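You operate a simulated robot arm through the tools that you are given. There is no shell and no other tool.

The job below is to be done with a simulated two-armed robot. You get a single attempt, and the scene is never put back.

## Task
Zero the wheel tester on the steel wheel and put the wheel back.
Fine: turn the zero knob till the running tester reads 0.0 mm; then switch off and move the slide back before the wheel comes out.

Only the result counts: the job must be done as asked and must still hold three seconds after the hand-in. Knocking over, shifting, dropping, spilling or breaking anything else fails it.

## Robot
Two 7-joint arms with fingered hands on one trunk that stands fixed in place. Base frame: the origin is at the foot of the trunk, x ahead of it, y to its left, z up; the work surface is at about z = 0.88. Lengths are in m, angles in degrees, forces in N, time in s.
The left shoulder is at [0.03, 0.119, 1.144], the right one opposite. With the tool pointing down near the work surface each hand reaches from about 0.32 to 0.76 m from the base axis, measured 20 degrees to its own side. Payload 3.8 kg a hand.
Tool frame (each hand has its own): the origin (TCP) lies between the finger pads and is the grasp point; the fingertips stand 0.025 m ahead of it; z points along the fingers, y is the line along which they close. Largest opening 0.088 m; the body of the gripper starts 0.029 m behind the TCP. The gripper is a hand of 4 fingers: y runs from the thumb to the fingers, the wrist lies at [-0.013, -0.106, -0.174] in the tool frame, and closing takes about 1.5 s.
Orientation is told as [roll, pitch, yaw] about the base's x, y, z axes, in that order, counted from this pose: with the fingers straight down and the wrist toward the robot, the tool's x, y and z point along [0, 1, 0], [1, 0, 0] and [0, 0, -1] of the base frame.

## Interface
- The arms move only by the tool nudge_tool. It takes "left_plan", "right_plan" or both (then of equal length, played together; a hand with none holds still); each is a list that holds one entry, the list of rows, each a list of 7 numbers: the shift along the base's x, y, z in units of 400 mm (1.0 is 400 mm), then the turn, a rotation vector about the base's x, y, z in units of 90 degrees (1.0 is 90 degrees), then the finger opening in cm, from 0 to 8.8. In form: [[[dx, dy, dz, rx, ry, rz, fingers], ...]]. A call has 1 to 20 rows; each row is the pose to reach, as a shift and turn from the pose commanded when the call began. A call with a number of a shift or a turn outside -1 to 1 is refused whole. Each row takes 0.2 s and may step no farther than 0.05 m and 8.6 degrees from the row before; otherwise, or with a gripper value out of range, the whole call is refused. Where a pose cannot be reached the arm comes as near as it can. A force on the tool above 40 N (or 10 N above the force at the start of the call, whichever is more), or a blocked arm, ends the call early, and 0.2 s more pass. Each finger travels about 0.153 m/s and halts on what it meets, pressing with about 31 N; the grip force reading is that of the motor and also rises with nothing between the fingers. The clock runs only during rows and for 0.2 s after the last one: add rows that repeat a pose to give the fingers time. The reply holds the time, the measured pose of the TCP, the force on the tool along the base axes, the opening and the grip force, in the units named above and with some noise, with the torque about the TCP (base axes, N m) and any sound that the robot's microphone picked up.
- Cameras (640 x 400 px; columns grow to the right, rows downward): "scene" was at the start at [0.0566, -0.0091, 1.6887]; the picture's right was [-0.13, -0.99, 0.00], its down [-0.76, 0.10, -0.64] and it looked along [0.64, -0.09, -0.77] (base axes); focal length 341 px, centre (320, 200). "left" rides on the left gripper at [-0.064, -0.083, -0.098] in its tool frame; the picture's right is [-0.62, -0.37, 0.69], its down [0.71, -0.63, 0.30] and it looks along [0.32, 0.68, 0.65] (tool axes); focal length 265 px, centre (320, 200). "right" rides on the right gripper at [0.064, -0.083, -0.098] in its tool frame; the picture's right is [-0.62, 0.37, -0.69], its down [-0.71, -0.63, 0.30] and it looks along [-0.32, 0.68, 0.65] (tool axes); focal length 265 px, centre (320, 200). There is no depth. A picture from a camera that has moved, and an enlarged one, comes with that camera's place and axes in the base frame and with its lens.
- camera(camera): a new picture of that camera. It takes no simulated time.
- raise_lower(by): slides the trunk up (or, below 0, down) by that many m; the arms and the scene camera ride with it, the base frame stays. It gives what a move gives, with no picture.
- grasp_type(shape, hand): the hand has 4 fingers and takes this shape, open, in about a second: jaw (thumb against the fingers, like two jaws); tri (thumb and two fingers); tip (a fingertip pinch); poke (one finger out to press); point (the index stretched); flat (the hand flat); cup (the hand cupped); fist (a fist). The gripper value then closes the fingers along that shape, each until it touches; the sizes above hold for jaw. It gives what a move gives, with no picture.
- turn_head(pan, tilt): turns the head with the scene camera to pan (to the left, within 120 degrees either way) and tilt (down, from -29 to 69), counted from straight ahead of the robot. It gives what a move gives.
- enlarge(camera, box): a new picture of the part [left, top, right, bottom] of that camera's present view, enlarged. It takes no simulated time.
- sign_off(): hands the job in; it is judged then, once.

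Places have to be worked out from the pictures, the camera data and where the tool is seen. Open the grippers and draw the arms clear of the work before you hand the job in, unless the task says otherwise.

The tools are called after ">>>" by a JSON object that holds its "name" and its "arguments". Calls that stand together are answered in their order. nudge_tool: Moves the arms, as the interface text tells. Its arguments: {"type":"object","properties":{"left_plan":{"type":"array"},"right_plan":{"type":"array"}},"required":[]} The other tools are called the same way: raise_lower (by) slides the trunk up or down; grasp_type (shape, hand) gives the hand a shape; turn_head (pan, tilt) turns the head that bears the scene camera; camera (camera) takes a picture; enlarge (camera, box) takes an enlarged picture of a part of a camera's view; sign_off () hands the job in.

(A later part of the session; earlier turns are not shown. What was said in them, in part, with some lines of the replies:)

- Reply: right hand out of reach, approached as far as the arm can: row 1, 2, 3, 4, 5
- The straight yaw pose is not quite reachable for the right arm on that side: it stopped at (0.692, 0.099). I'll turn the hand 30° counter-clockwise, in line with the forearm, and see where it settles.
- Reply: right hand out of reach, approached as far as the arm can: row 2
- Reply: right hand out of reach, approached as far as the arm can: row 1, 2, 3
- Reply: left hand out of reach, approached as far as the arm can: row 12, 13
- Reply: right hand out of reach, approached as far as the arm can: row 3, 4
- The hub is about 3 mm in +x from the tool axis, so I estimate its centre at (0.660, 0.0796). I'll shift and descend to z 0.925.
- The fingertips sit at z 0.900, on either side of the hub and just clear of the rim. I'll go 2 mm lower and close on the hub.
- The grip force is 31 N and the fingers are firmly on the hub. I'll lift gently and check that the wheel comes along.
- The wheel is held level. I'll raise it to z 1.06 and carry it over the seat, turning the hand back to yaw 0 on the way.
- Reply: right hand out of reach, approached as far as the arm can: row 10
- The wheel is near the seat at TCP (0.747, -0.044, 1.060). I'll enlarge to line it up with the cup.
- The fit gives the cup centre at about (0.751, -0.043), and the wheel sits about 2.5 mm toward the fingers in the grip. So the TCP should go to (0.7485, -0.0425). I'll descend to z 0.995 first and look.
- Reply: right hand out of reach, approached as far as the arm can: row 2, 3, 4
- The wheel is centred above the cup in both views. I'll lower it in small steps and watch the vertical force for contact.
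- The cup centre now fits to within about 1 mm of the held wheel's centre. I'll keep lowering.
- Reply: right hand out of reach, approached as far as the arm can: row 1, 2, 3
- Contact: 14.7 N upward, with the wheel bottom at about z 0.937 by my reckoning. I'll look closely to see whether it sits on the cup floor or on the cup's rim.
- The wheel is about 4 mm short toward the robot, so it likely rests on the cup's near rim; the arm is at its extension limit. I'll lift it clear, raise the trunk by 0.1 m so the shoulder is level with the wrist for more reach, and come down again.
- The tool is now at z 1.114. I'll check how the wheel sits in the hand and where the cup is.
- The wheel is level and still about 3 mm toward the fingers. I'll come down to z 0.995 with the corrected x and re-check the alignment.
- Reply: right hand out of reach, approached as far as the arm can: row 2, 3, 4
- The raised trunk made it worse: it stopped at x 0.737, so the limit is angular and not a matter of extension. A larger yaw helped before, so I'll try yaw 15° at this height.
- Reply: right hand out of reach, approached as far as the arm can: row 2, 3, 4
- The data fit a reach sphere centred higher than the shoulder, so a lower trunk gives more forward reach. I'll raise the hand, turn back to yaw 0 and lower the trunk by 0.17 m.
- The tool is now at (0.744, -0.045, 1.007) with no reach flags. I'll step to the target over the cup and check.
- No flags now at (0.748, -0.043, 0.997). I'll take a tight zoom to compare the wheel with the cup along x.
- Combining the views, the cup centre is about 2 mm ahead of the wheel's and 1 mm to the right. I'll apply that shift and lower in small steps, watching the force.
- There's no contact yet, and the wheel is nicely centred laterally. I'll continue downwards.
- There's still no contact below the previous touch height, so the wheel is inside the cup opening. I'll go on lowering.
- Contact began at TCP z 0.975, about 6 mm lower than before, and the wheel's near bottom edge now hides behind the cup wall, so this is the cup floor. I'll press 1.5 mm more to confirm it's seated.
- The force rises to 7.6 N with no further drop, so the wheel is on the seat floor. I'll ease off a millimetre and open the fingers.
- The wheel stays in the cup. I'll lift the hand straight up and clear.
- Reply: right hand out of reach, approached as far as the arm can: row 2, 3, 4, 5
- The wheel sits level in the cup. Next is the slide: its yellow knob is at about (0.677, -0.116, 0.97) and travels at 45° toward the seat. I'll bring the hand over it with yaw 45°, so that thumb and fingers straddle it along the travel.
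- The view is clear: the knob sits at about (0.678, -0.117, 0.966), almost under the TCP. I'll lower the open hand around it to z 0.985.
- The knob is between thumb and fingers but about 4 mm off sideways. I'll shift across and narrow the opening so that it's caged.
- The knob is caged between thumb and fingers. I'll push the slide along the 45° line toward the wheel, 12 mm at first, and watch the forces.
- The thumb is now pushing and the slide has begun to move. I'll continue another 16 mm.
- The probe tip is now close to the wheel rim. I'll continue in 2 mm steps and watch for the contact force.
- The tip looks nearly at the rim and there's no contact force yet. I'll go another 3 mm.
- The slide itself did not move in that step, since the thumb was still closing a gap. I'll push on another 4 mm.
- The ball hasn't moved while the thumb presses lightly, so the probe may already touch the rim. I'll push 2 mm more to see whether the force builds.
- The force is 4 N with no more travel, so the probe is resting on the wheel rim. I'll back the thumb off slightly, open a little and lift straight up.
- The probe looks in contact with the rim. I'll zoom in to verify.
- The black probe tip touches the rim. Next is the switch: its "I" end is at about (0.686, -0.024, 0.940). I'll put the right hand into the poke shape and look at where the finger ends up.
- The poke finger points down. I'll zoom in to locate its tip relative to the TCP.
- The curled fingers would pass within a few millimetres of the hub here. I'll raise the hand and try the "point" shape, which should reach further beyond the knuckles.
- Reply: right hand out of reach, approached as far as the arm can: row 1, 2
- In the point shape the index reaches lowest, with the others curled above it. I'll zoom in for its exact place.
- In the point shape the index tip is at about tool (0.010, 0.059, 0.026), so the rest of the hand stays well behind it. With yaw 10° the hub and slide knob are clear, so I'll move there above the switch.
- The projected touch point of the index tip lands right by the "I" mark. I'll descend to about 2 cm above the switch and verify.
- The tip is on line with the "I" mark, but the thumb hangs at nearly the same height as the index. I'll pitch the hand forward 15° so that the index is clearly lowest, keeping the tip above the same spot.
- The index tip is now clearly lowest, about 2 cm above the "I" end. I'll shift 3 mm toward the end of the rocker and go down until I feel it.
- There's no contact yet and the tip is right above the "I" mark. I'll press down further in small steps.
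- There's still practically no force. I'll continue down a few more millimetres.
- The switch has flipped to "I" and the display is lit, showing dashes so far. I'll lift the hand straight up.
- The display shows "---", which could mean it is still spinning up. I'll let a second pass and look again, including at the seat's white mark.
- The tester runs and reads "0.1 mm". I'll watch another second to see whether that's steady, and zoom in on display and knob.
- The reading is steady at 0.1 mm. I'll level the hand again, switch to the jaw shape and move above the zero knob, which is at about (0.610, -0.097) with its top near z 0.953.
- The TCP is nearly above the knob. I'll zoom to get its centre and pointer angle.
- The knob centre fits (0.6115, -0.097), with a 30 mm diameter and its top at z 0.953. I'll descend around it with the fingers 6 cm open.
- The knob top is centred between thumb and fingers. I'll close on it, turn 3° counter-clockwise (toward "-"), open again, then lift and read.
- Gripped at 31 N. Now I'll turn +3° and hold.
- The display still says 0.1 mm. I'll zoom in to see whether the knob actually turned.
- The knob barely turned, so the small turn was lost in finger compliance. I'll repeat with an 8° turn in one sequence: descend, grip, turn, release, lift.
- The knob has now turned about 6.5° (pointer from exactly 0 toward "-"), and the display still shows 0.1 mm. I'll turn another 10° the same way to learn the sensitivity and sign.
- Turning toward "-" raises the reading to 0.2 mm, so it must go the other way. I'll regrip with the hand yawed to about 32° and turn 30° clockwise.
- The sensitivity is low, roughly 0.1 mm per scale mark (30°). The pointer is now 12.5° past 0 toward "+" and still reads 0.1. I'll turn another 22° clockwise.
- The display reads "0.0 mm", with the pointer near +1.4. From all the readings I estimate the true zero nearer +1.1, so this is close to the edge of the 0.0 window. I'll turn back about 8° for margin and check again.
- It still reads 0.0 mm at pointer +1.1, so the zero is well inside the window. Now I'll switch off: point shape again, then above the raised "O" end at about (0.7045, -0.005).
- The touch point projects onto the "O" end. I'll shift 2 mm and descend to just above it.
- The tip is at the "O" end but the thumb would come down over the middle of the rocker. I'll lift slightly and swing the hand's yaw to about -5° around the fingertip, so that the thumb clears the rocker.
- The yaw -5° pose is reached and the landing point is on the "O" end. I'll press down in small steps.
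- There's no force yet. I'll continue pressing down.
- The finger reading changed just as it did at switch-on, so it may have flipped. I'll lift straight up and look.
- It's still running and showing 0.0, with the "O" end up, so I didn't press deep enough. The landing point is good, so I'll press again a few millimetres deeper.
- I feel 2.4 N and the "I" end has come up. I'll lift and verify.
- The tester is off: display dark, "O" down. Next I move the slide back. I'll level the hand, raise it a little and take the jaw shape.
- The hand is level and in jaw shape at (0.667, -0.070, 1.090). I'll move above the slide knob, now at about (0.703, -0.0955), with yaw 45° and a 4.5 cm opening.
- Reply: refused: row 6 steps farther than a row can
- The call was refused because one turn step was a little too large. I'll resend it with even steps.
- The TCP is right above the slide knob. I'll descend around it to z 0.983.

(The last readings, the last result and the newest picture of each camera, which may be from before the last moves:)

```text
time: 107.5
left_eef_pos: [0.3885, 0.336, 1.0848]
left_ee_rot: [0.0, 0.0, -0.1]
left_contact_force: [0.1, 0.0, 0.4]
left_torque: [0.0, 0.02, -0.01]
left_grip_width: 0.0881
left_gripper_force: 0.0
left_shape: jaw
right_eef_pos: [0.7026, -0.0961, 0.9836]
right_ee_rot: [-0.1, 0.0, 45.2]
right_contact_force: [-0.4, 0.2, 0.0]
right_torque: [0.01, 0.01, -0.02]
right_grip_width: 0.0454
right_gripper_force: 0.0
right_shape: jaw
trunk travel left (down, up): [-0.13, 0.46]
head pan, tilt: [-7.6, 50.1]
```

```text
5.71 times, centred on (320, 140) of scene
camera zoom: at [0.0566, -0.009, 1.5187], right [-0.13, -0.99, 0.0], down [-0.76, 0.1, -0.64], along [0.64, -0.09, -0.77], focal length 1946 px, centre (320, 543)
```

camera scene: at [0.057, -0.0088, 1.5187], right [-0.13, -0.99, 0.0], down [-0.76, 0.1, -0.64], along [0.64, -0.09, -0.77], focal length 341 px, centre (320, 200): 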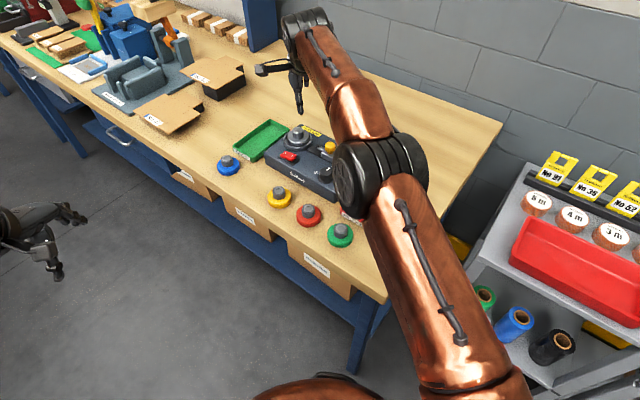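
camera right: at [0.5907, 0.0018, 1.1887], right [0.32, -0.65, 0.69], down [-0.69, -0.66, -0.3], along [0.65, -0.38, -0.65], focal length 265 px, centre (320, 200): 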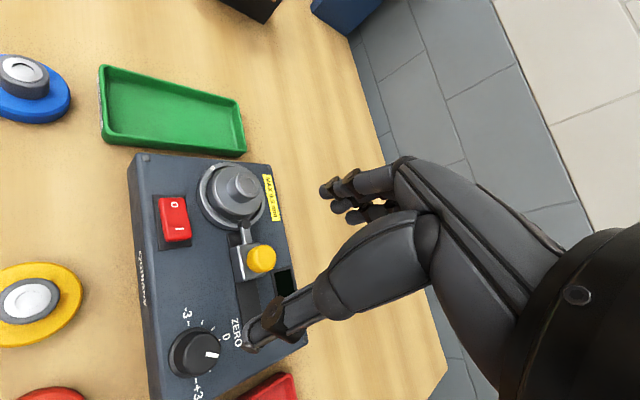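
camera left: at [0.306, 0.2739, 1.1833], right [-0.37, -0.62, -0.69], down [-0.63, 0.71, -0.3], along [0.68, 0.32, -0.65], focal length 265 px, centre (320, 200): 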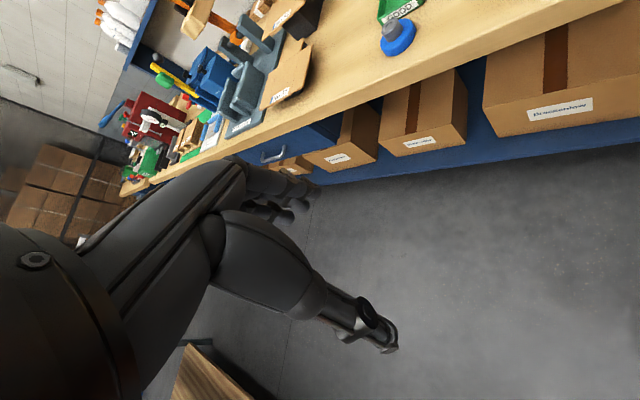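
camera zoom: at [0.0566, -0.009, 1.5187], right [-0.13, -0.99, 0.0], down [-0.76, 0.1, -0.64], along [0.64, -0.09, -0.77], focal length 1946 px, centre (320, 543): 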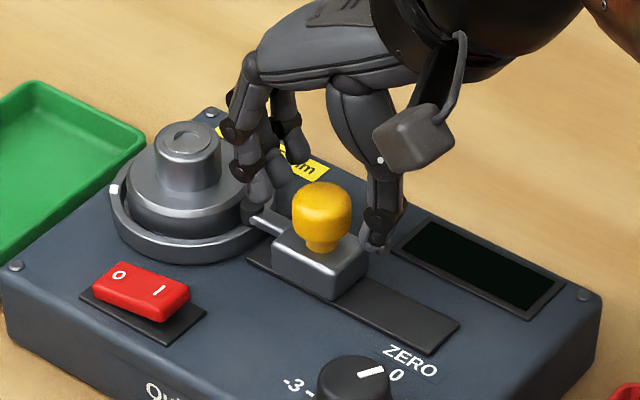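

The knob is caged again. I'll narrow the fingers and draw the slide back along the slot, 20 mm first.

>>> {"name": "nudge_tool", "arguments": {"right_plan": [[[0, 0, 0, 0, 0, 0, 3.6], [-0.007, -0.007, 0, 0, 0, 0, 3.2], [-0.0159, -0.0159, 0, 0, 0, 0, 3.2], [-0.0247, -0.0247, 0, 0, 0, 0, 3.2], [-0.0354, -0.0354, 0, 0, 0, 0, 3.2], [-0.0354, -0.0354, 0, 0, 0, 0, 3.2]]]}}

>>> {"name": "enlarge", "arguments": {"camera": "scene", "box": [290, 105, 350, 175]}}

```text
time: 108.9
left_eef_pos: [0.388, 0.3362, 1.0842]
left_ee_rot: [0.1, 0.0, 0.1]
left_contact_force: [0.0, 0.0, 0.1]
left_torque: [-0.02, 0.05, 0.01]
left_grip_width: 0.0879
left_gripper_force: 0.0
left_shape: jaw
right_eef_pos: [0.6901, -0.1102, 0.9824]
right_ee_rot: [0.0, 0.0, 45.0]
right_contact_force: [0.3, 0.4, -0.5]
right_torque: [0.02, -0.03, 0.03]
right_grip_width: 0.0325
right_gripper_force: 0.1
right_shape: jaw
trunk travel left (down, up): [-0.13, 0.46]
head pan, tilt: [-7.6, 50.1]
```

```text
5.71 times, centred on (320, 140) of scene
camera zoom: at [0.0567, -0.0088, 1.5187], right [-0.13, -0.99, 0.0], down [-0.76, 0.1, -0.64], along [0.64, -0.09, -0.77], focal length 1946 px, centre (320, 543)
```

zoom: 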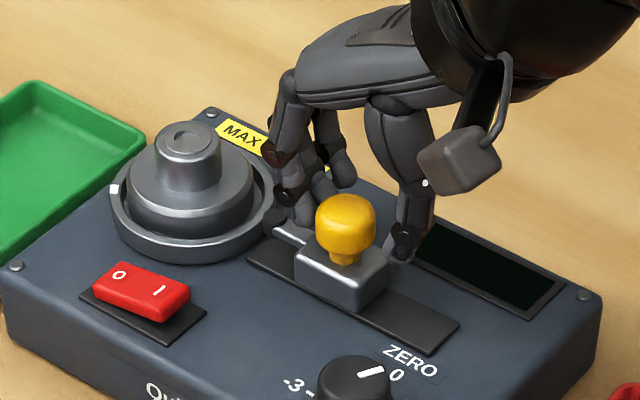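

The slide is following, with about 14 mm to go to its original place. I'll continue.

>>> {"name": "nudge_tool", "arguments": {"right_plan": [[[-0.0088, -0.0088, 0, 0, 0, 0, 3.2], [-0.0177, -0.0177, 0, 0, 0, 0, 3.2], [-0.0265, -0.0265, 0, 0, 0, 0, 3.2], [-0.0283, -0.0283, 0, 0, 0, 0, 3.2], [-0.0283, -0.0283, 0, 0, 0, 0, 3.2]]]}}

>>> {"name": "enlarge", "arguments": {"camera": "scene", "box": [290, 110, 350, 180]}}

```text
time: 110.1
left_eef_pos: [0.3871, 0.3368, 1.0838]
left_ee_rot: [0.0, 0.0, 0.1]
left_contact_force: [-0.4, -0.2, -0.7]
left_torque: [0.0, 0.02, 0.02]
left_grip_width: 0.0876
left_gripper_force: 0.0
left_shape: jaw
right_eef_pos: [0.6776, -0.1195, 0.983]
right_ee_rot: [0.1, 0.1, 45.1]
right_contact_force: [-0.1, 1.2, -0.2]
right_torque: [0.03, -0.04, 0.02]
right_grip_width: 0.0324
right_gripper_force: 0.1
right_shape: jaw
trunk travel left (down, up): [-0.13, 0.46]
head pan, tilt: [-7.6, 50.1]
```

```text
5.71 times, centred on (320, 145) of scene
camera zoom: at [0.0566, -0.009, 1.5187], right [-0.13, -0.99, 0.0], down [-0.76, 0.1, -0.64], along [0.64, -0.09, -0.77], focal length 1946 px, centre (320, 514)
```

zoom: 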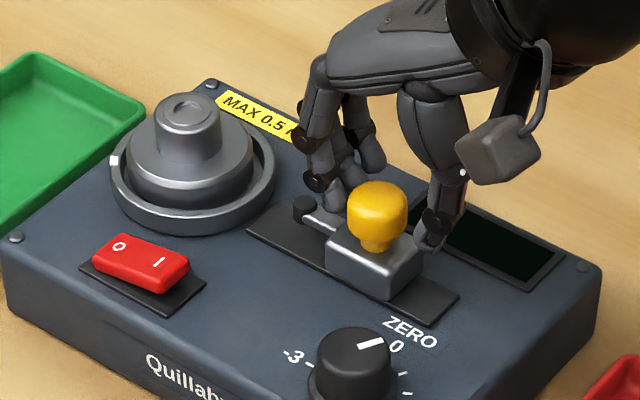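

The slide knob is exactly where it started, at pixel (377, 211). I'll give it 2–3 mm more to make sure it's against its back stop.

>>> {"name": "nudge_tool", "arguments": {"right_plan": [[[-0.0035, -0.0035, 0, 0, 0, 0, 3.2], [-0.0071, -0.0071, 0, 0, 0, 0, 3.2], [-0.0071, -0.0071, 0, 0, 0, 0, 3.2]]]}}

>>> {"name": "enlarge", "arguments": {"camera": "scene", "box": [290, 110, 350, 180]}}

```text
time: 110.9
left_eef_pos: [0.3904, 0.3372, 1.0837]
left_ee_rot: [0.0, 0.0, 0.1]
left_contact_force: [-0.2, 0.9, -0.2]
left_torque: [-0.03, -0.01, 0.0]
left_grip_width: 0.0877
left_gripper_force: 0.1
left_shape: jaw
right_eef_pos: [0.6762, -0.1235, 0.9827]
right_ee_rot: [0.0, 0.0, 45.1]
right_contact_force: [1.2, 1.1, 0.1]
right_torque: [0.03, -0.02, 0.02]
right_grip_width: 0.0329
right_gripper_force: 0.0
right_shape: jaw
trunk travel left (down, up): [-0.13, 0.46]
head pan, tilt: [-7.6, 50.1]
```

```text
5.71 times, centred on (320, 145) of scene
camera zoom: at [0.0568, -0.0087, 1.5187], right [-0.13, -0.99, 0.0], down [-0.76, 0.1, -0.64], along [0.64, -0.09, -0.77], focal length 1946 px, centre (320, 514)
```

zoom: 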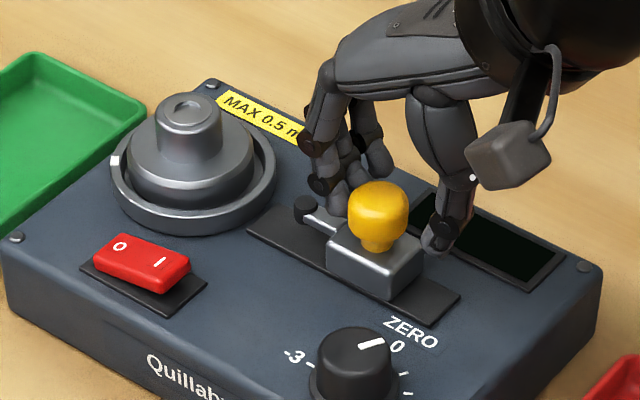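

The slide is firmly against its stop. I'll ease off, open and lift clear.

>>> {"name": "nudge_tool", "arguments": {"right_plan": [[[0.006, 0.006, 0, 0, 0, 0, 3.8], [0.006, 0.006, 0.01, 0, 0, 0, 4.5], [0.006, 0.006, 0.08, 0, 0, 0, 4.5], [0.006, 0.006, 0.16, 0, 0, 0, 5.5], [0.006, 0.006, 0.2, 0, 0, 0, 5.5]]]}}

>>> {"name": "enlarge", "arguments": {"camera": "scene", "box": [280, 110, 350, 180]}}

```text
time: 112.1
left_eef_pos: [0.389, 0.3361, 1.0841]
left_ee_rot: [0.1, 0.1, 0.0]
left_contact_force: [-0.6, 0.1, -0.3]
left_torque: [-0.03, -0.02, 0.0]
left_grip_width: 0.0876
left_gripper_force: 0.1
left_shape: jaw
right_eef_pos: [0.6765, -0.1216, 1.0627]
right_ee_rot: [0.0, 0.1, 45.1]
right_contact_force: [0.1, -0.1, -0.3]
right_torque: [0.0, -0.03, 0.01]
right_grip_width: 0.0548
right_gripper_force: 0.0
right_shape: jaw
trunk travel left (down, up): [-0.13, 0.46]
head pan, tilt: [-7.6, 50.1]
```

```text
5.71 times, centred on (315, 145) of scene
camera zoom: at [0.0566, -0.0087, 1.5187], right [-0.13, -0.99, 0.0], down [-0.76, 0.1, -0.64], along [0.64, -0.09, -0.77], focal length 1946 px, centre (349, 514)
```

zoom: 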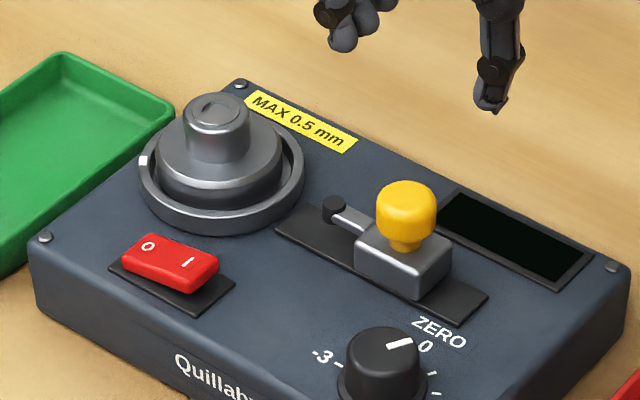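

All is clear, with the hub at about (0.752, -0.0425). I'll move the open hand over the wheel again, turning to yaw 0.

>>> {"name": "nudge_tool", "arguments": {"right_plan": [[[0.025, 0.03, 0, 0, 0, -0.083, 5.5], [0.05, 0.06, 0, 0, 0, -0.167, 5.5], [0.08, 0.095, 0, 0, 0, -0.25, 5.5], [0.11, 0.13, -0.02, 0, 0, -0.333, 5.5], [0.146, 0.1665, -0.05, 0, 0, -0.417, 5.5], [0.165, 0.185, -0.09, 0, 0, -0.5, 5.5], [0.181, 0.195, -0.14, 0, 0, -0.5, 5.5], [0.181, 0.195, -0.14, 0, 0, -0.5, 5.5]]]}}

>>> {"name": "enlarge", "arguments": {"camera": "right", "box": [200, 160, 400, 320]}}

>>> {"name": "enlarge", "arguments": {"camera": "scene", "box": [275, 95, 345, 175]}}

```text
time: 113.9
left_eef_pos: [0.3889, 0.3365, 1.0844]
left_ee_rot: [0.0, 0.0, 0.0]
left_contact_force: [-0.2, -0.4, -0.2]
left_torque: [0.0, 0.0, 0.0]
left_grip_width: 0.0874
left_gripper_force: 0.1
left_shape: jaw
right_eef_pos: [0.7448, -0.0443, 1.0062]
right_ee_rot: [0.0, -0.1, 0.1]
right_contact_force: [0.6, -0.8, -0.2]
right_torque: [0.01, 0.02, 0.0]
right_grip_width: 0.0544
right_gripper_force: 0.2
right_shape: jaw
right hand out of reach, approached as far as the arm can: row 7, 8
trunk travel left (down, up): [-0.13, 0.46]
head pan, tilt: [-7.6, 50.1]
```

```text
2.50 times, centred on (300, 240) of right
camera zoom: at [0.6618, 0.0192, 1.1048], right [0.37, -0.62, 0.69], down [-0.63, -0.72, -0.3], along [0.68, -0.32, -0.65], focal length 664 px, centre (370, 100)
```

zoom: 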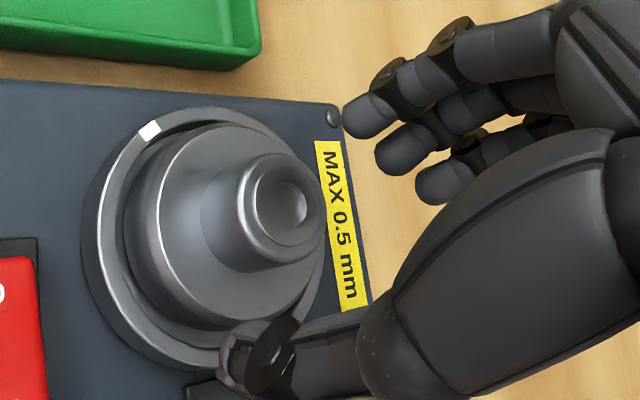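

```text
5.00 times, centred on (310, 135) of scene
camera zoom: at [0.0568, -0.0087, 1.5187], right [-0.13, -0.99, 0.0], down [-0.76, 0.1, -0.64], along [0.64, -0.09, -0.77], focal length 1703 px, centre (370, 525)
```

zoom: 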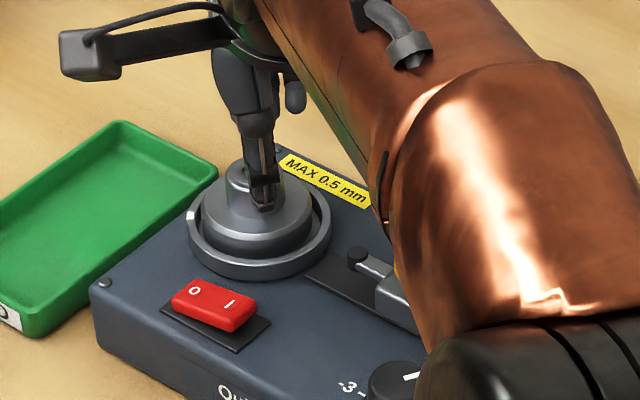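

The hub is about 6 mm ahead and 4 mm left of the TCP. I'll step down with that correction.

>>> {"name": "nudge_tool", "arguments": {"right_plan": [[[0.006, 0.006, -0.02, 0, 0, 0, 5.5], [0.012, 0.008, -0.045, 0, 0, 0, 5.5], [0.012, 0.008, -0.055, 0, 0, 0, 5.5], [0.012, 0.008, -0.055, 0, 0, 0, 5.5]]]}}

>>> {"name": "enlarge", "arguments": {"camera": "right", "box": [200, 160, 400, 320]}}

```text
time: 114.9
left_eef_pos: [0.3891, 0.3373, 1.0839]
left_ee_rot: [-0.1, 0.0, 0.1]
left_contact_force: [0.1, 0.5, 0.4]
left_torque: [-0.01, -0.04, 0.0]
left_grip_width: 0.088
left_gripper_force: 0.1
left_shape: jaw
right_eef_pos: [0.7483, -0.0428, 0.9839]
right_ee_rot: [0.0, 0.0, 0.1]
right_contact_force: [-0.3, -0.3, 0.6]
right_torque: [0.01, 0.01, 0.02]
right_grip_width: 0.0548
right_gripper_force: 0.1
right_shape: jaw
trunk travel left (down, up): [-0.13, 0.46]
head pan, tilt: [-7.6, 50.1]
```

```text
2.50 times, centred on (300, 240) of right
camera zoom: at [0.6647, 0.0224, 1.0818], right [0.37, -0.62, 0.69], down [-0.63, -0.72, -0.3], along [0.68, -0.32, -0.65], focal length 664 px, centre (370, 100)
```

zoom: 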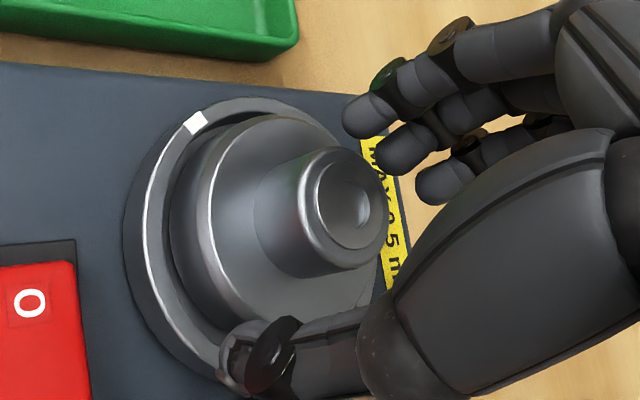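

Aligned to within 1–3 mm. I'll lower to z 0.977 and close on the hub.

>>> {"name": "nudge_tool", "arguments": {"right_plan": [[[0.003, 0.002, -0.01, 0, 0, 0, 5.5], [0.003, 0.002, -0.0175, 0, 0, 0, 5.5], [0.003, 0.002, -0.0175, 0, 0, 0, 4.2], [0.003, 0.002, -0.0175, 0, 0, 0, 3.2], [0.003, 0.002, -0.0175, 0, 0, 0, 2.4], [0.003, 0.002, -0.0175, 0, 0, 0, 2.0], [0.003, 0.002, -0.0175, 0, 0, 0, 2.0], [0.003, 0.002, -0.0175, 0, 0, 0, 2.0]]]}}

>>> {"name": "enlarge", "arguments": {"camera": "right", "box": [200, 160, 400, 320]}}

>>> {"name": "enlarge", "arguments": {"camera": "scene", "box": [285, 110, 325, 160]}}

```text
time: 116.7
left_eef_pos: [0.3876, 0.3367, 1.0846]
left_ee_rot: [0.0, 0.0, 0.0]
left_contact_force: [-0.8, 0.0, 0.1]
left_torque: [-0.03, -0.02, -0.03]
left_grip_width: 0.088
left_gripper_force: 0.0
left_shape: jaw
right_eef_pos: [0.747, -0.042, 0.976]
right_ee_rot: [0.0, 0.0, 0.0]
right_contact_force: [-0.1, 1.6, 1.3]
right_torque: [0.04, -0.09, 0.02]
right_grip_width: 0.0231
right_gripper_force: 31.2
right_shape: jaw
right hand out of reach, approached as far as the arm can: row 2, 3
trunk travel left (down, up): [-0.13, 0.46]
head pan, tilt: [-7.6, 50.1]
```

```text
2.50 times, centred on (300, 240) of right
camera zoom: at [0.6644, 0.0229, 1.0755], right [0.37, -0.62, 0.69], down [-0.63, -0.72, -0.3], along [0.68, -0.32, -0.65], focal length 664 px, centre (370, 100)
```

zoom: 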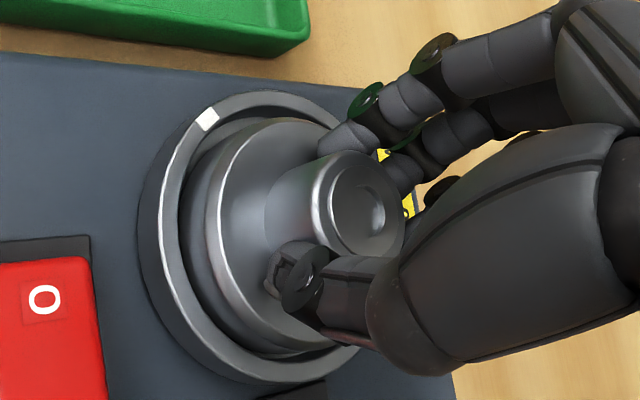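

```text
8.00 times, centred on (305, 135) of scene
camera zoom: at [0.0564, -0.0086, 1.5187], right [-0.13, -0.99, 0.0], down [-0.76, 0.1, -0.64], along [0.64, -0.09, -0.77], focal length 2725 px, centre (440, 720)
```

zoom: 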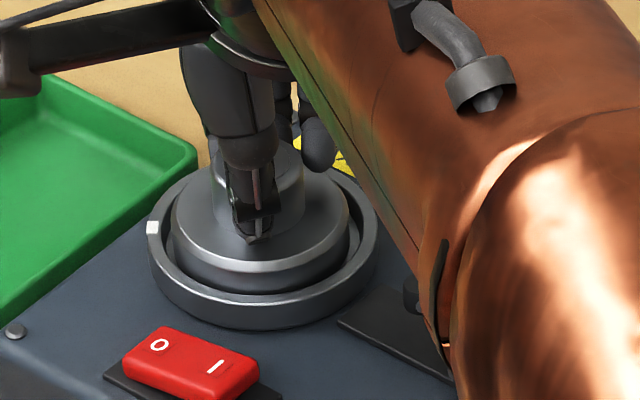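

Gripped at 31 N. I'll lift the wheel straight out of the cup, then carry it back over its place, turning to yaw 60° on the way.

>>> {"name": "nudge_tool", "arguments": {"right_plan": [[[0, 0, 0.02, 0, 0, 0, 2.0], [0, 0, 0.06, 0, 0, 0, 2.0], [0, 0, 0.11, 0, 0, 0, 2.0], [-0.005, 0, 0.15, 0, 0, 0, 2.0]]]}}

>>> {"name": "enlarge", "arguments": {"camera": "scene", "box": [275, 95, 345, 175]}}

>>> {"name": "enlarge", "arguments": {"camera": "right", "box": [150, 160, 350, 320]}}

```text
time: 117.7
left_eef_pos: [0.3896, 0.336, 1.0852]
left_ee_rot: [0.0, -0.1, 0.0]
left_contact_force: [1.1, 0.2, -0.9]
left_torque: [-0.02, -0.01, -0.02]
left_grip_width: 0.0877
left_gripper_force: 0.1
left_shape: jaw
right_eef_pos: [0.7424, -0.0435, 1.0267]
right_ee_rot: [-0.1, 0.0, 0.1]
right_contact_force: [-0.4, 0.3, -3.3]
right_torque: [0.03, -0.03, 0.02]
right_grip_width: 0.0229
right_gripper_force: 31.0
right_shape: jaw
right hand out of reach, approached as far as the arm can: row 1, 2, 3, 4
trunk travel left (down, up): [-0.13, 0.46]
head pan, tilt: [-7.6, 50.1]
```

```text
5.00 times, centred on (310, 135) of scene
camera zoom: at [0.0573, -0.0089, 1.5187], right [-0.13, -0.99, 0.0], down [-0.76, 0.1, -0.64], along [0.64, -0.09, -0.77], focal length 1703 px, centre (370, 525)
```

zoom: 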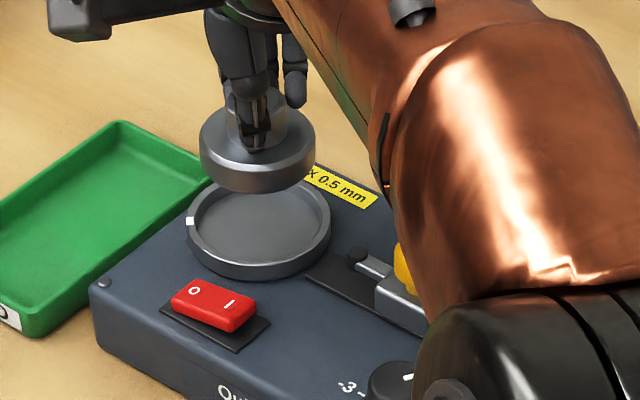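

```text
2.50 times, centred on (250, 240) of right
camera zoom: at [0.6589, 0.0207, 1.1259], right [0.37, -0.62, 0.69], down [-0.63, -0.72, -0.3], along [0.68, -0.32, -0.65], focal length 664 px, centre (495, 100)
```

zoom: 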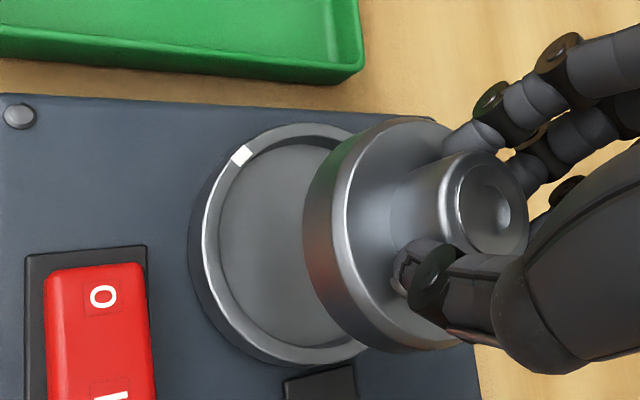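

The wheel is out and level. Now I'll carry it back over its home at (0.660, 0.080).

>>> {"name": "nudge_tool", "arguments": {"right_plan": [[[-0.03, 0.039, 0.03, 0, 0, 0.083, 2.0], [-0.055, 0.077, 0.04, 0, 0, 0.167, 2.0], [-0.08, 0.116, 0.04, 0, 0, 0.25, 2.0], [-0.105, 0.155, 0.04, 0, 0, 0.333, 2.0], [-0.13, 0.193, 0.04, 0, 0, 0.417, 2.0], [-0.155, 0.232, 0.03, 0, 0, 0.5, 2.0], [-0.18, 0.27, 0.02, 0, 0, 0.583, 2.0], [-0.206, 0.309, 0.0, 0, 0, 0.667, 2.0], [-0.206, 0.309, 0.0, 0, 0, 0.667, 2.0]]]}}

>>> {"name": "camera", "arguments": {"camera": "right"}}

>>> {"name": "camera", "arguments": {"camera": "scene"}}

```text
time: 119.7
left_eef_pos: [0.3888, 0.3363, 1.0844]
left_ee_rot: [0.0, -0.1, 0.0]
left_contact_force: [0.0, 0.5, -0.6]
left_torque: [-0.01, 0.04, -0.04]
left_grip_width: 0.0878
left_gripper_force: 0.0
left_shape: jaw
right_eef_pos: [0.658, 0.079, 1.0273]
right_ee_rot: [0.0, 0.0, 60.2]
right_contact_force: [-0.2, 1.0, -2.5]
right_torque: [-0.02, 0.02, -0.02]
right_grip_width: 0.0229
right_gripper_force: 31.4
right_shape: jaw
trunk travel left (down, up): [-0.13, 0.46]
head pan, tilt: [-7.6, 50.1]
```

```text
taken
camera right: at [0.5618, 0.0396, 1.1268], right [0.72, 0.01, 0.69], down [0.31, -0.9, -0.3], along [0.62, 0.43, -0.65], focal length 265 px, centre (320, 200)
```

right: 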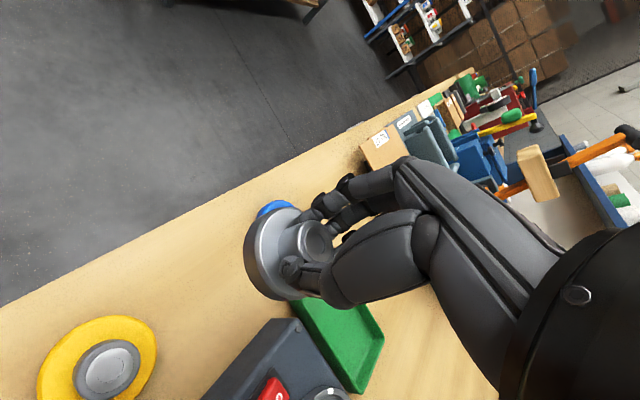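

```text
taken
camera scene: at [0.0568, -0.009, 1.5187], right [-0.13, -0.99, 0.0], down [-0.76, 0.1, -0.64], along [0.64, -0.09, -0.77], focal length 341 px, centre (320, 200)
```

scene: 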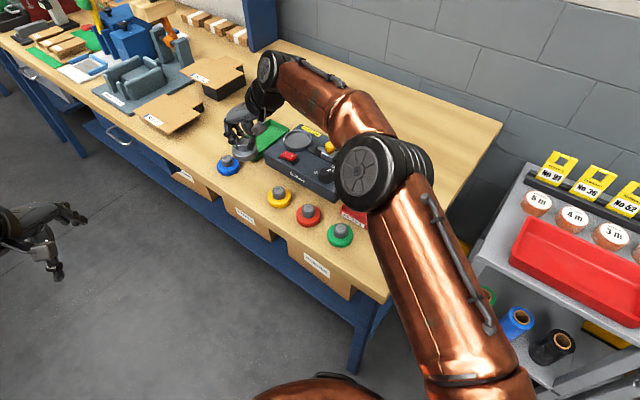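

At home position, about 3 mm short in x. I'll correct that and descend to about 1.5 cm above the table.

>>> {"name": "nudge_tool", "arguments": {"right_plan": [[[0.004, -0.001, -0.08, 0, 0, 0, 2.0], [0.0085, -0.0025, -0.16, 0, 0, 0, 2.0], [0.0085, -0.0025, -0.225, 0, 0, 0, 2.0], [0.0085, -0.0025, -0.225, 0, 0, 0, 2.0]]]}}

>>> {"name": "enlarge", "arguments": {"camera": "right", "box": [150, 150, 370, 350]}}

>>> {"name": "enlarge", "arguments": {"camera": "scene", "box": [205, 120, 295, 210]}}

```text
time: 120.7
left_eef_pos: [0.3882, 0.3362, 1.0846]
left_ee_rot: [0.0, 0.1, 0.0]
left_contact_force: [-0.3, -0.1, -1.0]
left_torque: [0.02, -0.01, -0.02]
left_grip_width: 0.0878
left_gripper_force: 0.1
left_shape: jaw
right_eef_pos: [0.6608, 0.0776, 0.9383]
right_ee_rot: [0.0, 0.0, 60.0]
right_contact_force: [0.6, 0.4, -2.5]
right_torque: [-0.01, 0.03, -0.02]
right_grip_width: 0.0226
right_gripper_force: 31.0
right_shape: jaw
trunk travel left (down, up): [-0.13, 0.46]
head pan, tilt: [-7.6, 50.1]
```

```text
2.00 times, centred on (260, 250) of right
camera zoom: at [0.5644, 0.0386, 1.0367], right [0.72, 0.01, 0.69], down [0.31, -0.9, -0.3], along [0.62, 0.43, -0.65], focal length 531 px, centre (440, 100)
```

zoom: 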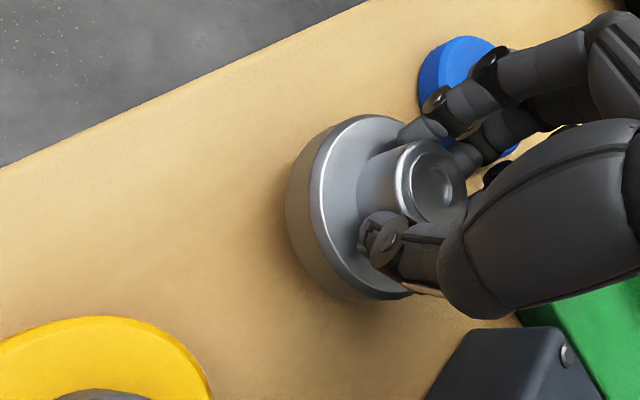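

```text
4.44 times, centred on (250, 165) of scene
camera zoom: at [0.0567, -0.0088, 1.5187], right [-0.13, -0.99, 0.0], down [-0.76, 0.1, -0.64], along [0.64, -0.09, -0.77], focal length 1514 px, centre (631, 356)
```

zoom: 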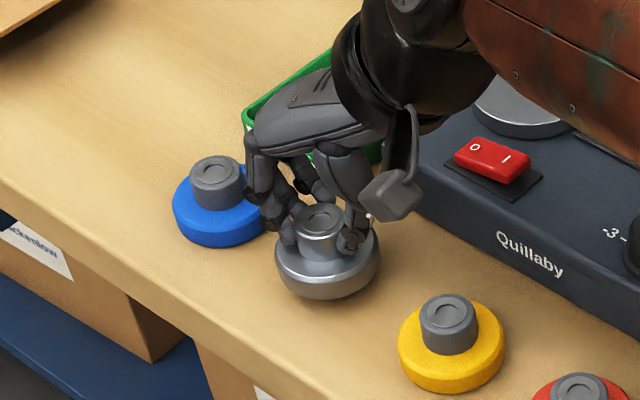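

The wheel is over its spot, centre about (0.659, 0.079). I'll lower until it touches the table.

>>> {"name": "nudge_tool", "arguments": {"right_plan": [[[0.001, 0.0015, -0.015, 0, 0, 0, 2.0], [0.001, 0.0015, -0.03, 0, 0, 0, 2.0], [0.001, 0.0015, -0.036, 0, 0, 0, 2.0], [0.001, 0.0015, -0.036, 0, 0, 0, 2.0]]]}}

>>> {"name": "enlarge", "arguments": {"camera": "scene", "box": [225, 140, 275, 200]}}

```text
time: 121.7
left_eef_pos: [0.388, 0.3363, 1.0866]
left_ee_rot: [0.0, 0.0, 0.0]
left_contact_force: [0.7, -0.2, -0.4]
left_torque: [-0.03, -0.01, -0.04]
left_grip_width: 0.0878
left_gripper_force: 0.1
left_shape: jaw
right_eef_pos: [0.662, 0.079, 0.926]
right_ee_rot: [-0.2, -0.2, 60.1]
right_contact_force: [-1.7, -0.3, 6.4]
right_torque: [0.08, 0.01, 0.0]
right_grip_width: 0.0231
right_gripper_force: 30.9
right_shape: jaw
trunk travel left (down, up): [-0.13, 0.46]
head pan, tilt: [-7.6, 50.1]
```

```text
6.67 times, centred on (250, 170) of scene
camera zoom: at [0.0555, -0.0091, 1.5188], right [-0.13, -0.99, 0.0], down [-0.76, 0.1, -0.64], along [0.64, -0.09, -0.77], focal length 2271 px, centre (787, 400)
```

zoom: 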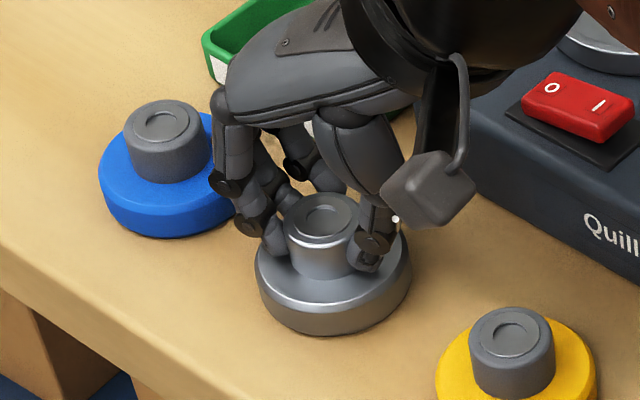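

Table contact at 6.4 N. Before releasing, I'll check the wheel's centre from the right camera against the original (0.660, 0.080).

>>> {"name": "enlarge", "arguments": {"camera": "right", "box": [200, 160, 400, 340]}}

>>> {"name": "enlarge", "arguments": {"camera": "scene", "box": [215, 140, 305, 220]}}

```text
2.22 times, centred on (300, 250) of right
camera zoom: at [0.5649, 0.0393, 1.0238], right [0.72, 0.01, 0.69], down [0.31, -0.9, -0.31], along [0.62, 0.43, -0.65], focal length 590 px, centre (364, 89)
```

zoom: 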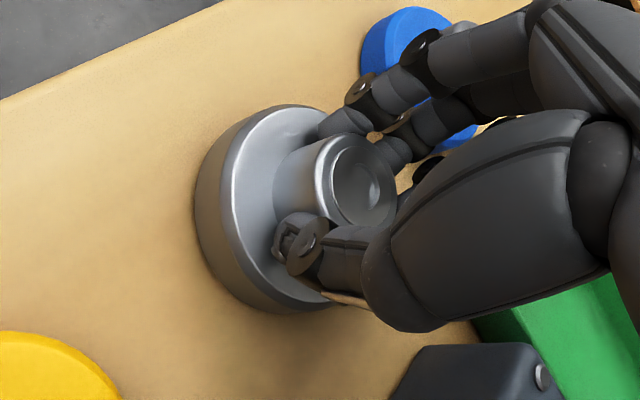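

```text
5.00 times, centred on (260, 180) of scene
camera zoom: at [0.0555, -0.0091, 1.5188], right [-0.13, -0.99, 0.0], down [-0.76, 0.1, -0.64], along [0.64, -0.09, -0.77], focal length 1703 px, centre (620, 300)
```

zoom: 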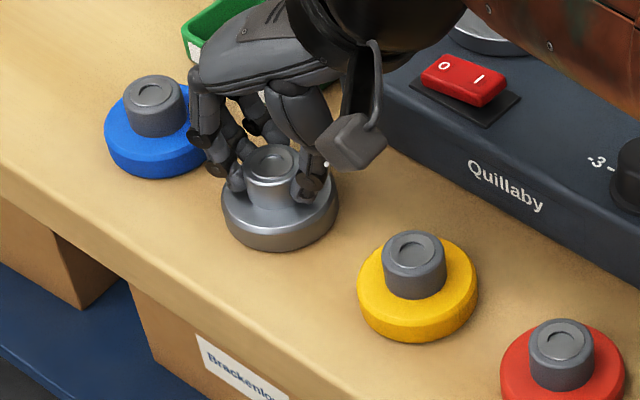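

Both cameras put the wheel at (0.664, 0.083), about 5 mm off its original (0.660, 0.080). I'll lift it 4 mm, shift (-4, -3) mm and set it down again.

>>> {"name": "nudge_tool", "arguments": {"right_plan": [[[0, 0, 0.012, 0, 0, 0, 2.0], [-0.005, -0.004, 0.012, 0, 0, 0, 2.0], [-0.0105, -0.008, 0.012, 0, 0, 0, 2.0], [-0.0105, -0.008, 0.004, 0, 0, 0, 2.0], [-0.0105, -0.008, -0.001, 0, 0, 0, 2.0], [-0.0105, -0.008, -0.001, 0, 0, 0, 2.0]]]}}

>>> {"name": "enlarge", "arguments": {"camera": "right", "box": [200, 160, 400, 340]}}

>>> {"name": "enlarge", "arguments": {"camera": "scene", "box": [225, 140, 275, 200]}}

```text
time: 123.1
left_eef_pos: [0.3874, 0.3357, 1.0838]
left_ee_rot: [-0.1, -0.1, 0.0]
left_contact_force: [-0.4, 0.2, 0.5]
left_torque: [-0.03, 0.01, -0.02]
left_grip_width: 0.0876
left_gripper_force: 0.0
left_shape: jaw
right_eef_pos: [0.6585, 0.0768, 0.9246]
right_ee_rot: [-0.2, -0.2, 60.1]
right_contact_force: [-2.4, -1.0, 12.5]
right_torque: [0.08, -0.01, 0.0]
right_grip_width: 0.0235
right_gripper_force: 31.4
right_shape: jaw
trunk travel left (down, up): [-0.13, 0.46]
head pan, tilt: [-7.6, 50.1]
```

```text
2.22 times, centred on (300, 250) of right
camera zoom: at [0.5609, 0.0368, 1.0232], right [0.72, 0.01, 0.7], down [0.31, -0.9, -0.31], along [0.62, 0.43, -0.65], focal length 590 px, centre (364, 89)
```

zoom: 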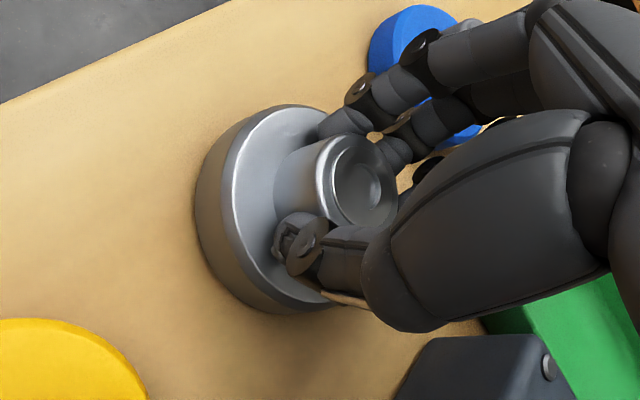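

```text
6.67 times, centred on (250, 170) of scene
camera zoom: at [0.0547, -0.0093, 1.5189], right [-0.13, -0.99, 0.0], down [-0.76, 0.1, -0.64], along [0.64, -0.09, -0.77], focal length 2271 px, centre (787, 400)
```

zoom: 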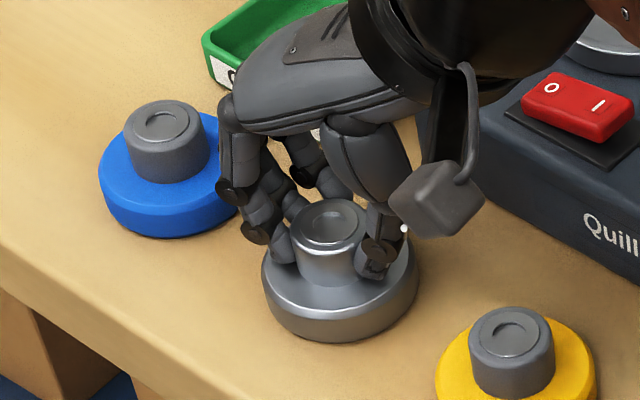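

The wheel centre is now at (0.659, 0.080), within a millimetre or two of its original spot. I'll ease the pressure and open the fingers.

>>> {"name": "nudge_tool", "arguments": {"right_plan": [[[0, 0, 0.004, 0, 0, 0, 2.2], [0, 0, 0.005, 0, 0, 0, 3.0], [0, 0, 0.005, 0, 0, 0, 4.0], [0, 0, 0.005, 0, 0, 0, 5.0], [0, 0, 0.005, 0, 0, 0, 5.5], [0, 0, 0.005, 0, 0, 0, 5.5]]]}}

>>> {"name": "enlarge", "arguments": {"camera": "right", "box": [200, 160, 400, 340]}}

>>> {"name": "enlarge", "arguments": {"camera": "scene", "box": [225, 140, 275, 200]}}

```text
time: 124.5
left_eef_pos: [0.3879, 0.3364, 1.0839]
left_ee_rot: [0.0, 0.0, 0.0]
left_contact_force: [0.8, 0.4, 0.5]
left_torque: [0.01, -0.03, 0.03]
left_grip_width: 0.088
left_gripper_force: 0.0
left_shape: jaw
right_eef_pos: [0.6573, 0.0766, 0.9248]
right_ee_rot: [-0.1, 0.0, 60.1]
right_contact_force: [-0.8, 0.8, -0.8]
right_torque: [0.01, -0.01, -0.01]
right_grip_width: 0.0548
right_gripper_force: 0.1
right_shape: jaw
trunk travel left (down, up): [-0.13, 0.46]
head pan, tilt: [-7.6, 50.1]
```

```text
2.22 times, centred on (300, 250) of right
camera zoom: at [0.5609, 0.0364, 1.0233], right [0.72, 0.01, 0.69], down [0.31, -0.9, -0.3], along [0.62, 0.43, -0.65], focal length 590 px, centre (364, 89)
```

zoom: 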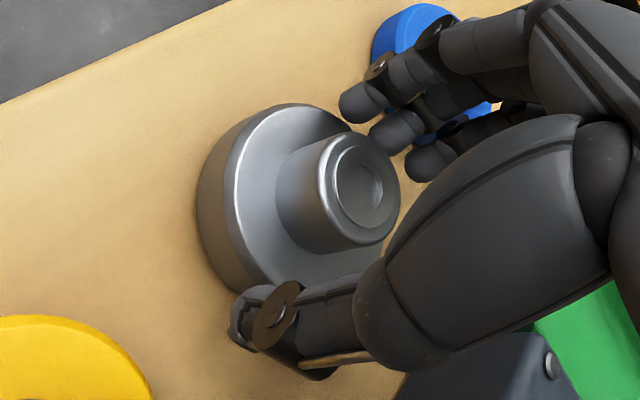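

```text
6.67 times, centred on (250, 170) of scene
camera zoom: at [0.0567, -0.0088, 1.5187], right [-0.13, -0.99, 0.0], down [-0.76, 0.1, -0.64], along [0.64, -0.09, -0.77], focal length 2271 px, centre (787, 400)
```

zoom: 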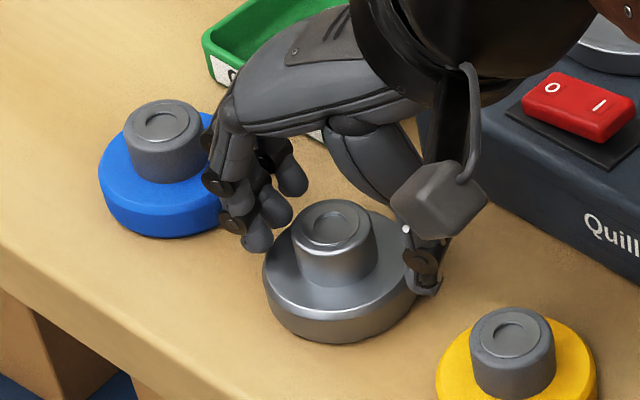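

Released, and the wheel stands on its spot. I'll lift the hand straight up.

>>> {"name": "nudge_tool", "arguments": {"right_plan": [[[0, 0, 0.03, 0, 0, 0, 5.5], [0, 0, 0.1, 0, 0, 0, 5.5], [0, 0, 0.2, 0, 0, 0, 6.5], [0, 0, 0.3, 0, 0, 0, 8.0], [0, 0, 0.4, 0, 0, 0, 8.8]]]}}

>>> {"name": "enlarge", "arguments": {"camera": "scene", "box": [205, 120, 325, 220]}}

```text
time: 125.7
left_eef_pos: [0.3879, 0.3368, 1.085]
left_ee_rot: [0.0, -0.1, 0.0]
left_contact_force: [-0.8, 0.0, 0.3]
left_torque: [-0.01, 0.02, -0.01]
left_grip_width: 0.0879
left_gripper_force: 0.1
left_shape: jaw
right_eef_pos: [0.6594, 0.0765, 1.0857]
right_ee_rot: [0.0, 0.0, 60.1]
right_contact_force: [-0.2, 0.4, -0.6]
right_torque: [0.02, 0.0, 0.0]
right_grip_width: 0.0877
right_gripper_force: 0.2
right_shape: jaw
trunk travel left (down, up): [-0.13, 0.46]
head pan, tilt: [-7.6, 50.1]
```

```text
4.00 times, centred on (265, 170) of scene
camera zoom: at [0.0565, -0.0084, 1.5187], right [-0.13, -0.99, 0.0], down [-0.76, 0.1, -0.64], along [0.64, -0.09, -0.77], focal length 1362 px, centre (540, 320)
```

zoom: 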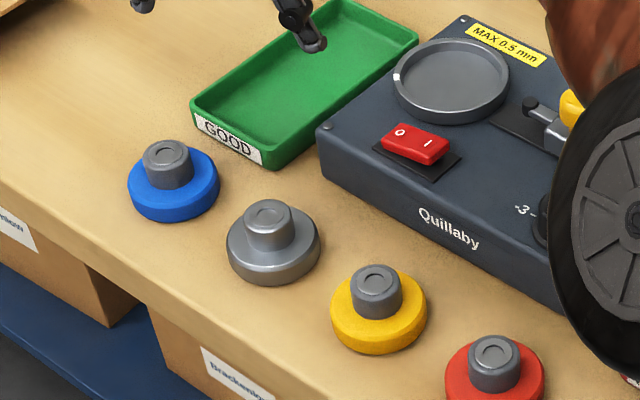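

The wheel is back, the switch is off and the slide is back. I'll raise the trunk to its original height first, then draw the right arm back to its starting area.

>>> {"name": "raise_lower", "arguments": {"by": 0.17}}

>>> {"name": "nudge_tool", "arguments": {"right_plan": [[[-0.045, -0.087, 0, 0, 0, -0.067, 8.8], [-0.09, -0.174, 0, 0, 0, -0.134, 8.8], [-0.135, -0.261, 0, 0, 0, -0.2, 8.8], [-0.18, -0.348, 0, 0, 0, -0.267, 8.8], [-0.22, -0.434, 0, 0, 0, -0.334, 8.8], [-0.26, -0.52, 0, 0, 0, -0.4, 8.8], [-0.3, -0.607, 0, 0, 0, -0.467, 8.8], [-0.34, -0.694, 0, 0, 0, -0.534, 8.8], [-0.375, -0.78, 0, 0, 0, -0.6, 8.8], [-0.4, -0.85, 0, 0, 0, -0.667, 8.8], [-0.4, -0.85, 0, 0, 0, -0.667, 8.8]]]}}

>>> {"name": "camera", "arguments": {"camera": "scene"}}

>>> {"name": "enlarge", "arguments": {"camera": "scene", "box": [220, 150, 400, 290]}}

>>> {"name": "camera", "arguments": {"camera": "right"}}

```text
time: 127.6
left_eef_pos: [0.3887, 0.3372, 1.2534]
left_ee_rot: [0.0, 0.0, 0.1]
left_contact_force: [0.3, 0.1, 0.9]
left_torque: [0.01, -0.03, 0.01]
left_grip_width: 0.0879
left_gripper_force: 0.1
left_shape: jaw
right_eef_pos: [0.6611, 0.0758, 1.2547]
right_ee_rot: [0.0, 0.1, 60.1]
right_contact_force: [-0.5, 0.4, 0.1]
right_torque: [-0.03, -0.03, 0.01]
right_grip_width: 0.0876
right_gripper_force: 0.1
right_shape: jaw
trunk travel left (down, up): [-0.3, 0.29]
head pan, tilt: [-7.6, 50.1]
```

```text
time: 130.0
left_eef_pos: [0.389, 0.3364, 1.2544]
left_ee_rot: [0.1, 0.0, -0.1]
left_contact_force: [-0.2, 0.3, 0.5]
left_torque: [-0.01, -0.01, 0.03]
left_grip_width: 0.088
left_gripper_force: 0.1
left_shape: jaw
right_eef_pos: [0.5009, -0.2622, 1.255]
right_ee_rot: [0.0, 0.0, 0.0]
right_contact_force: [0.3, 0.3, -0.2]
right_torque: [-0.01, -0.05, 0.01]
right_grip_width: 0.0878
right_gripper_force: 0.1
right_shape: jaw
trunk travel left (down, up): [-0.3, 0.29]
head pan, tilt: [-7.6, 50.1]
```

```text
taken
camera scene: at [0.0568, -0.0088, 1.6887], right [-0.13, -0.99, 0.0], down [-0.76, 0.1, -0.64], along [0.64, -0.09, -0.77], focal length 341 px, centre (320, 200)
```

scene: 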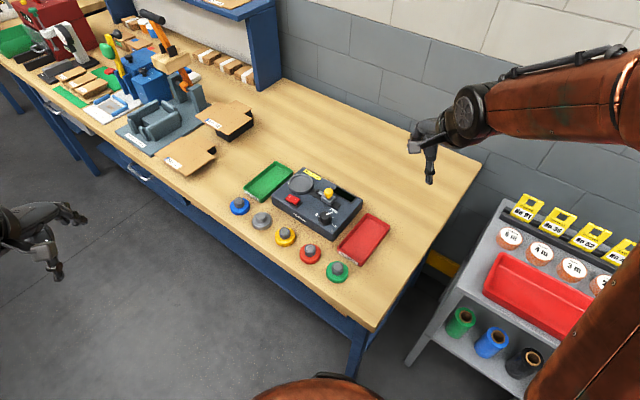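

```text
2.86 times, centred on (310, 220) of scene
camera zoom: at [0.0568, -0.0088, 1.6887], right [-0.13, -0.99, 0.0], down [-0.76, 0.1, -0.64], along [0.64, -0.09, -0.77], focal length 973 px, centre (349, 143)
```

zoom: 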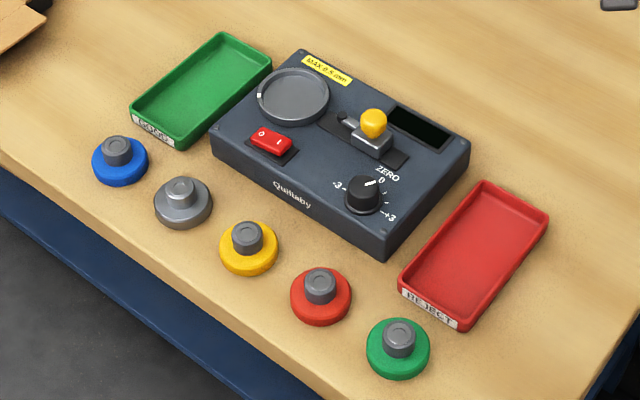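

```text
taken
camera right: at [0.4176, -0.1984, 1.3531], right [0.37, -0.62, 0.69], down [-0.63, -0.71, -0.3], along [0.68, -0.32, -0.65], focal length 265 px, centre (320, 200)
```

right: 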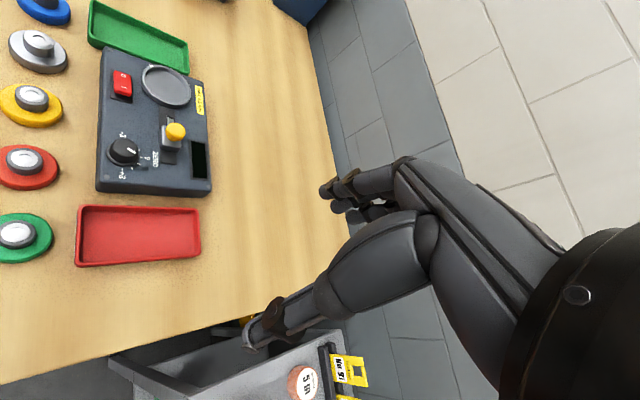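

The picture matches the initial one: the wheel is within about 1 px of where it was, and the slide and tester are unmoved. One last zoom to confirm the switch, slide and knob before handing in.

>>> {"name": "enlarge", "arguments": {"camera": "scene", "box": [280, 165, 370, 225]}}

>>> {"name": "enlarge", "arguments": {"camera": "scene", "box": [220, 170, 300, 250]}}

```text
6.67 times, centred on (325, 195) of scene
camera zoom: at [0.0568, -0.0088, 1.6887], right [-0.13, -0.99, 0.0], down [-0.76, 0.1, -0.64], along [0.64, -0.09, -0.77], focal length 2271 px, centre (287, 233)
```

zoom: 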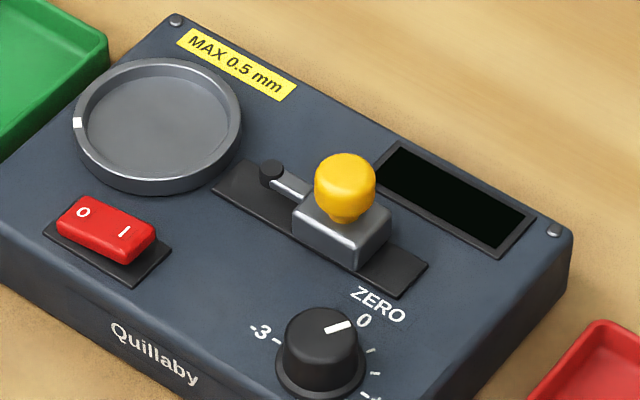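

```text
5.00 times, centred on (260, 210) of scene
camera zoom: at [0.0568, -0.0088, 1.6887], right [-0.13, -0.99, 0.0], down [-0.76, 0.1, -0.64], along [0.64, -0.09, -0.77], focal length 1703 px, centre (620, 150)
```

zoom: 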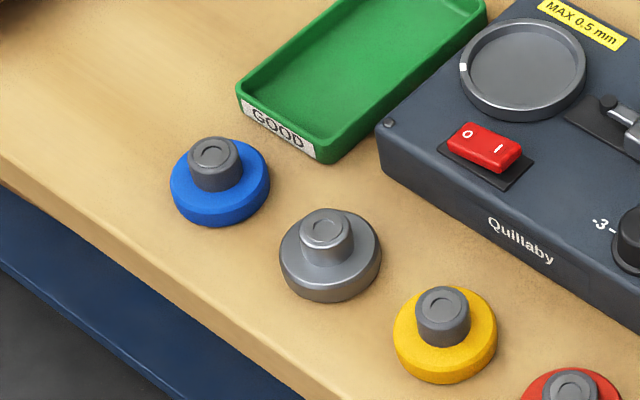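

Everything is in place: the switch is off, the slide is back at its stop, the knob is at its zeroed setting, and the wheel is on its original spot. The other items are unmoved and both arms are clear with grippers open, so I'm handing the job in.

>>> {"name": "sign_off", "arguments": {}}

```text
The job is handed in.
```

The wheel tester is zeroed on the steel wheel, and the wheel is back in its place. The job has been handed in, but I haven't seen the verdict.

- **Zeroing:** with the wheel seated, the probe touching its rim and the tester running, the display first read 0.1 mm. I turned the zero knob toward "+" until it read 0.0 mm. I left the pointer at about +1.1; it also read 0.0 at +1.4, so it isn't right at the edge.
- **Order:** I switched the tester off, then drew the slide back to its stop, and only then lifted the wheel out. The first press on "O" didn't flip the switch, so I pressed again a little deeper.
- **Wheel:** the steel wheel stands within about 1–2 mm of its original spot.
- **Rest of the bench:** in the final pictures the tester, the trays and the other wheels look unmoved. Both arms are clear of the work with the grippers open.
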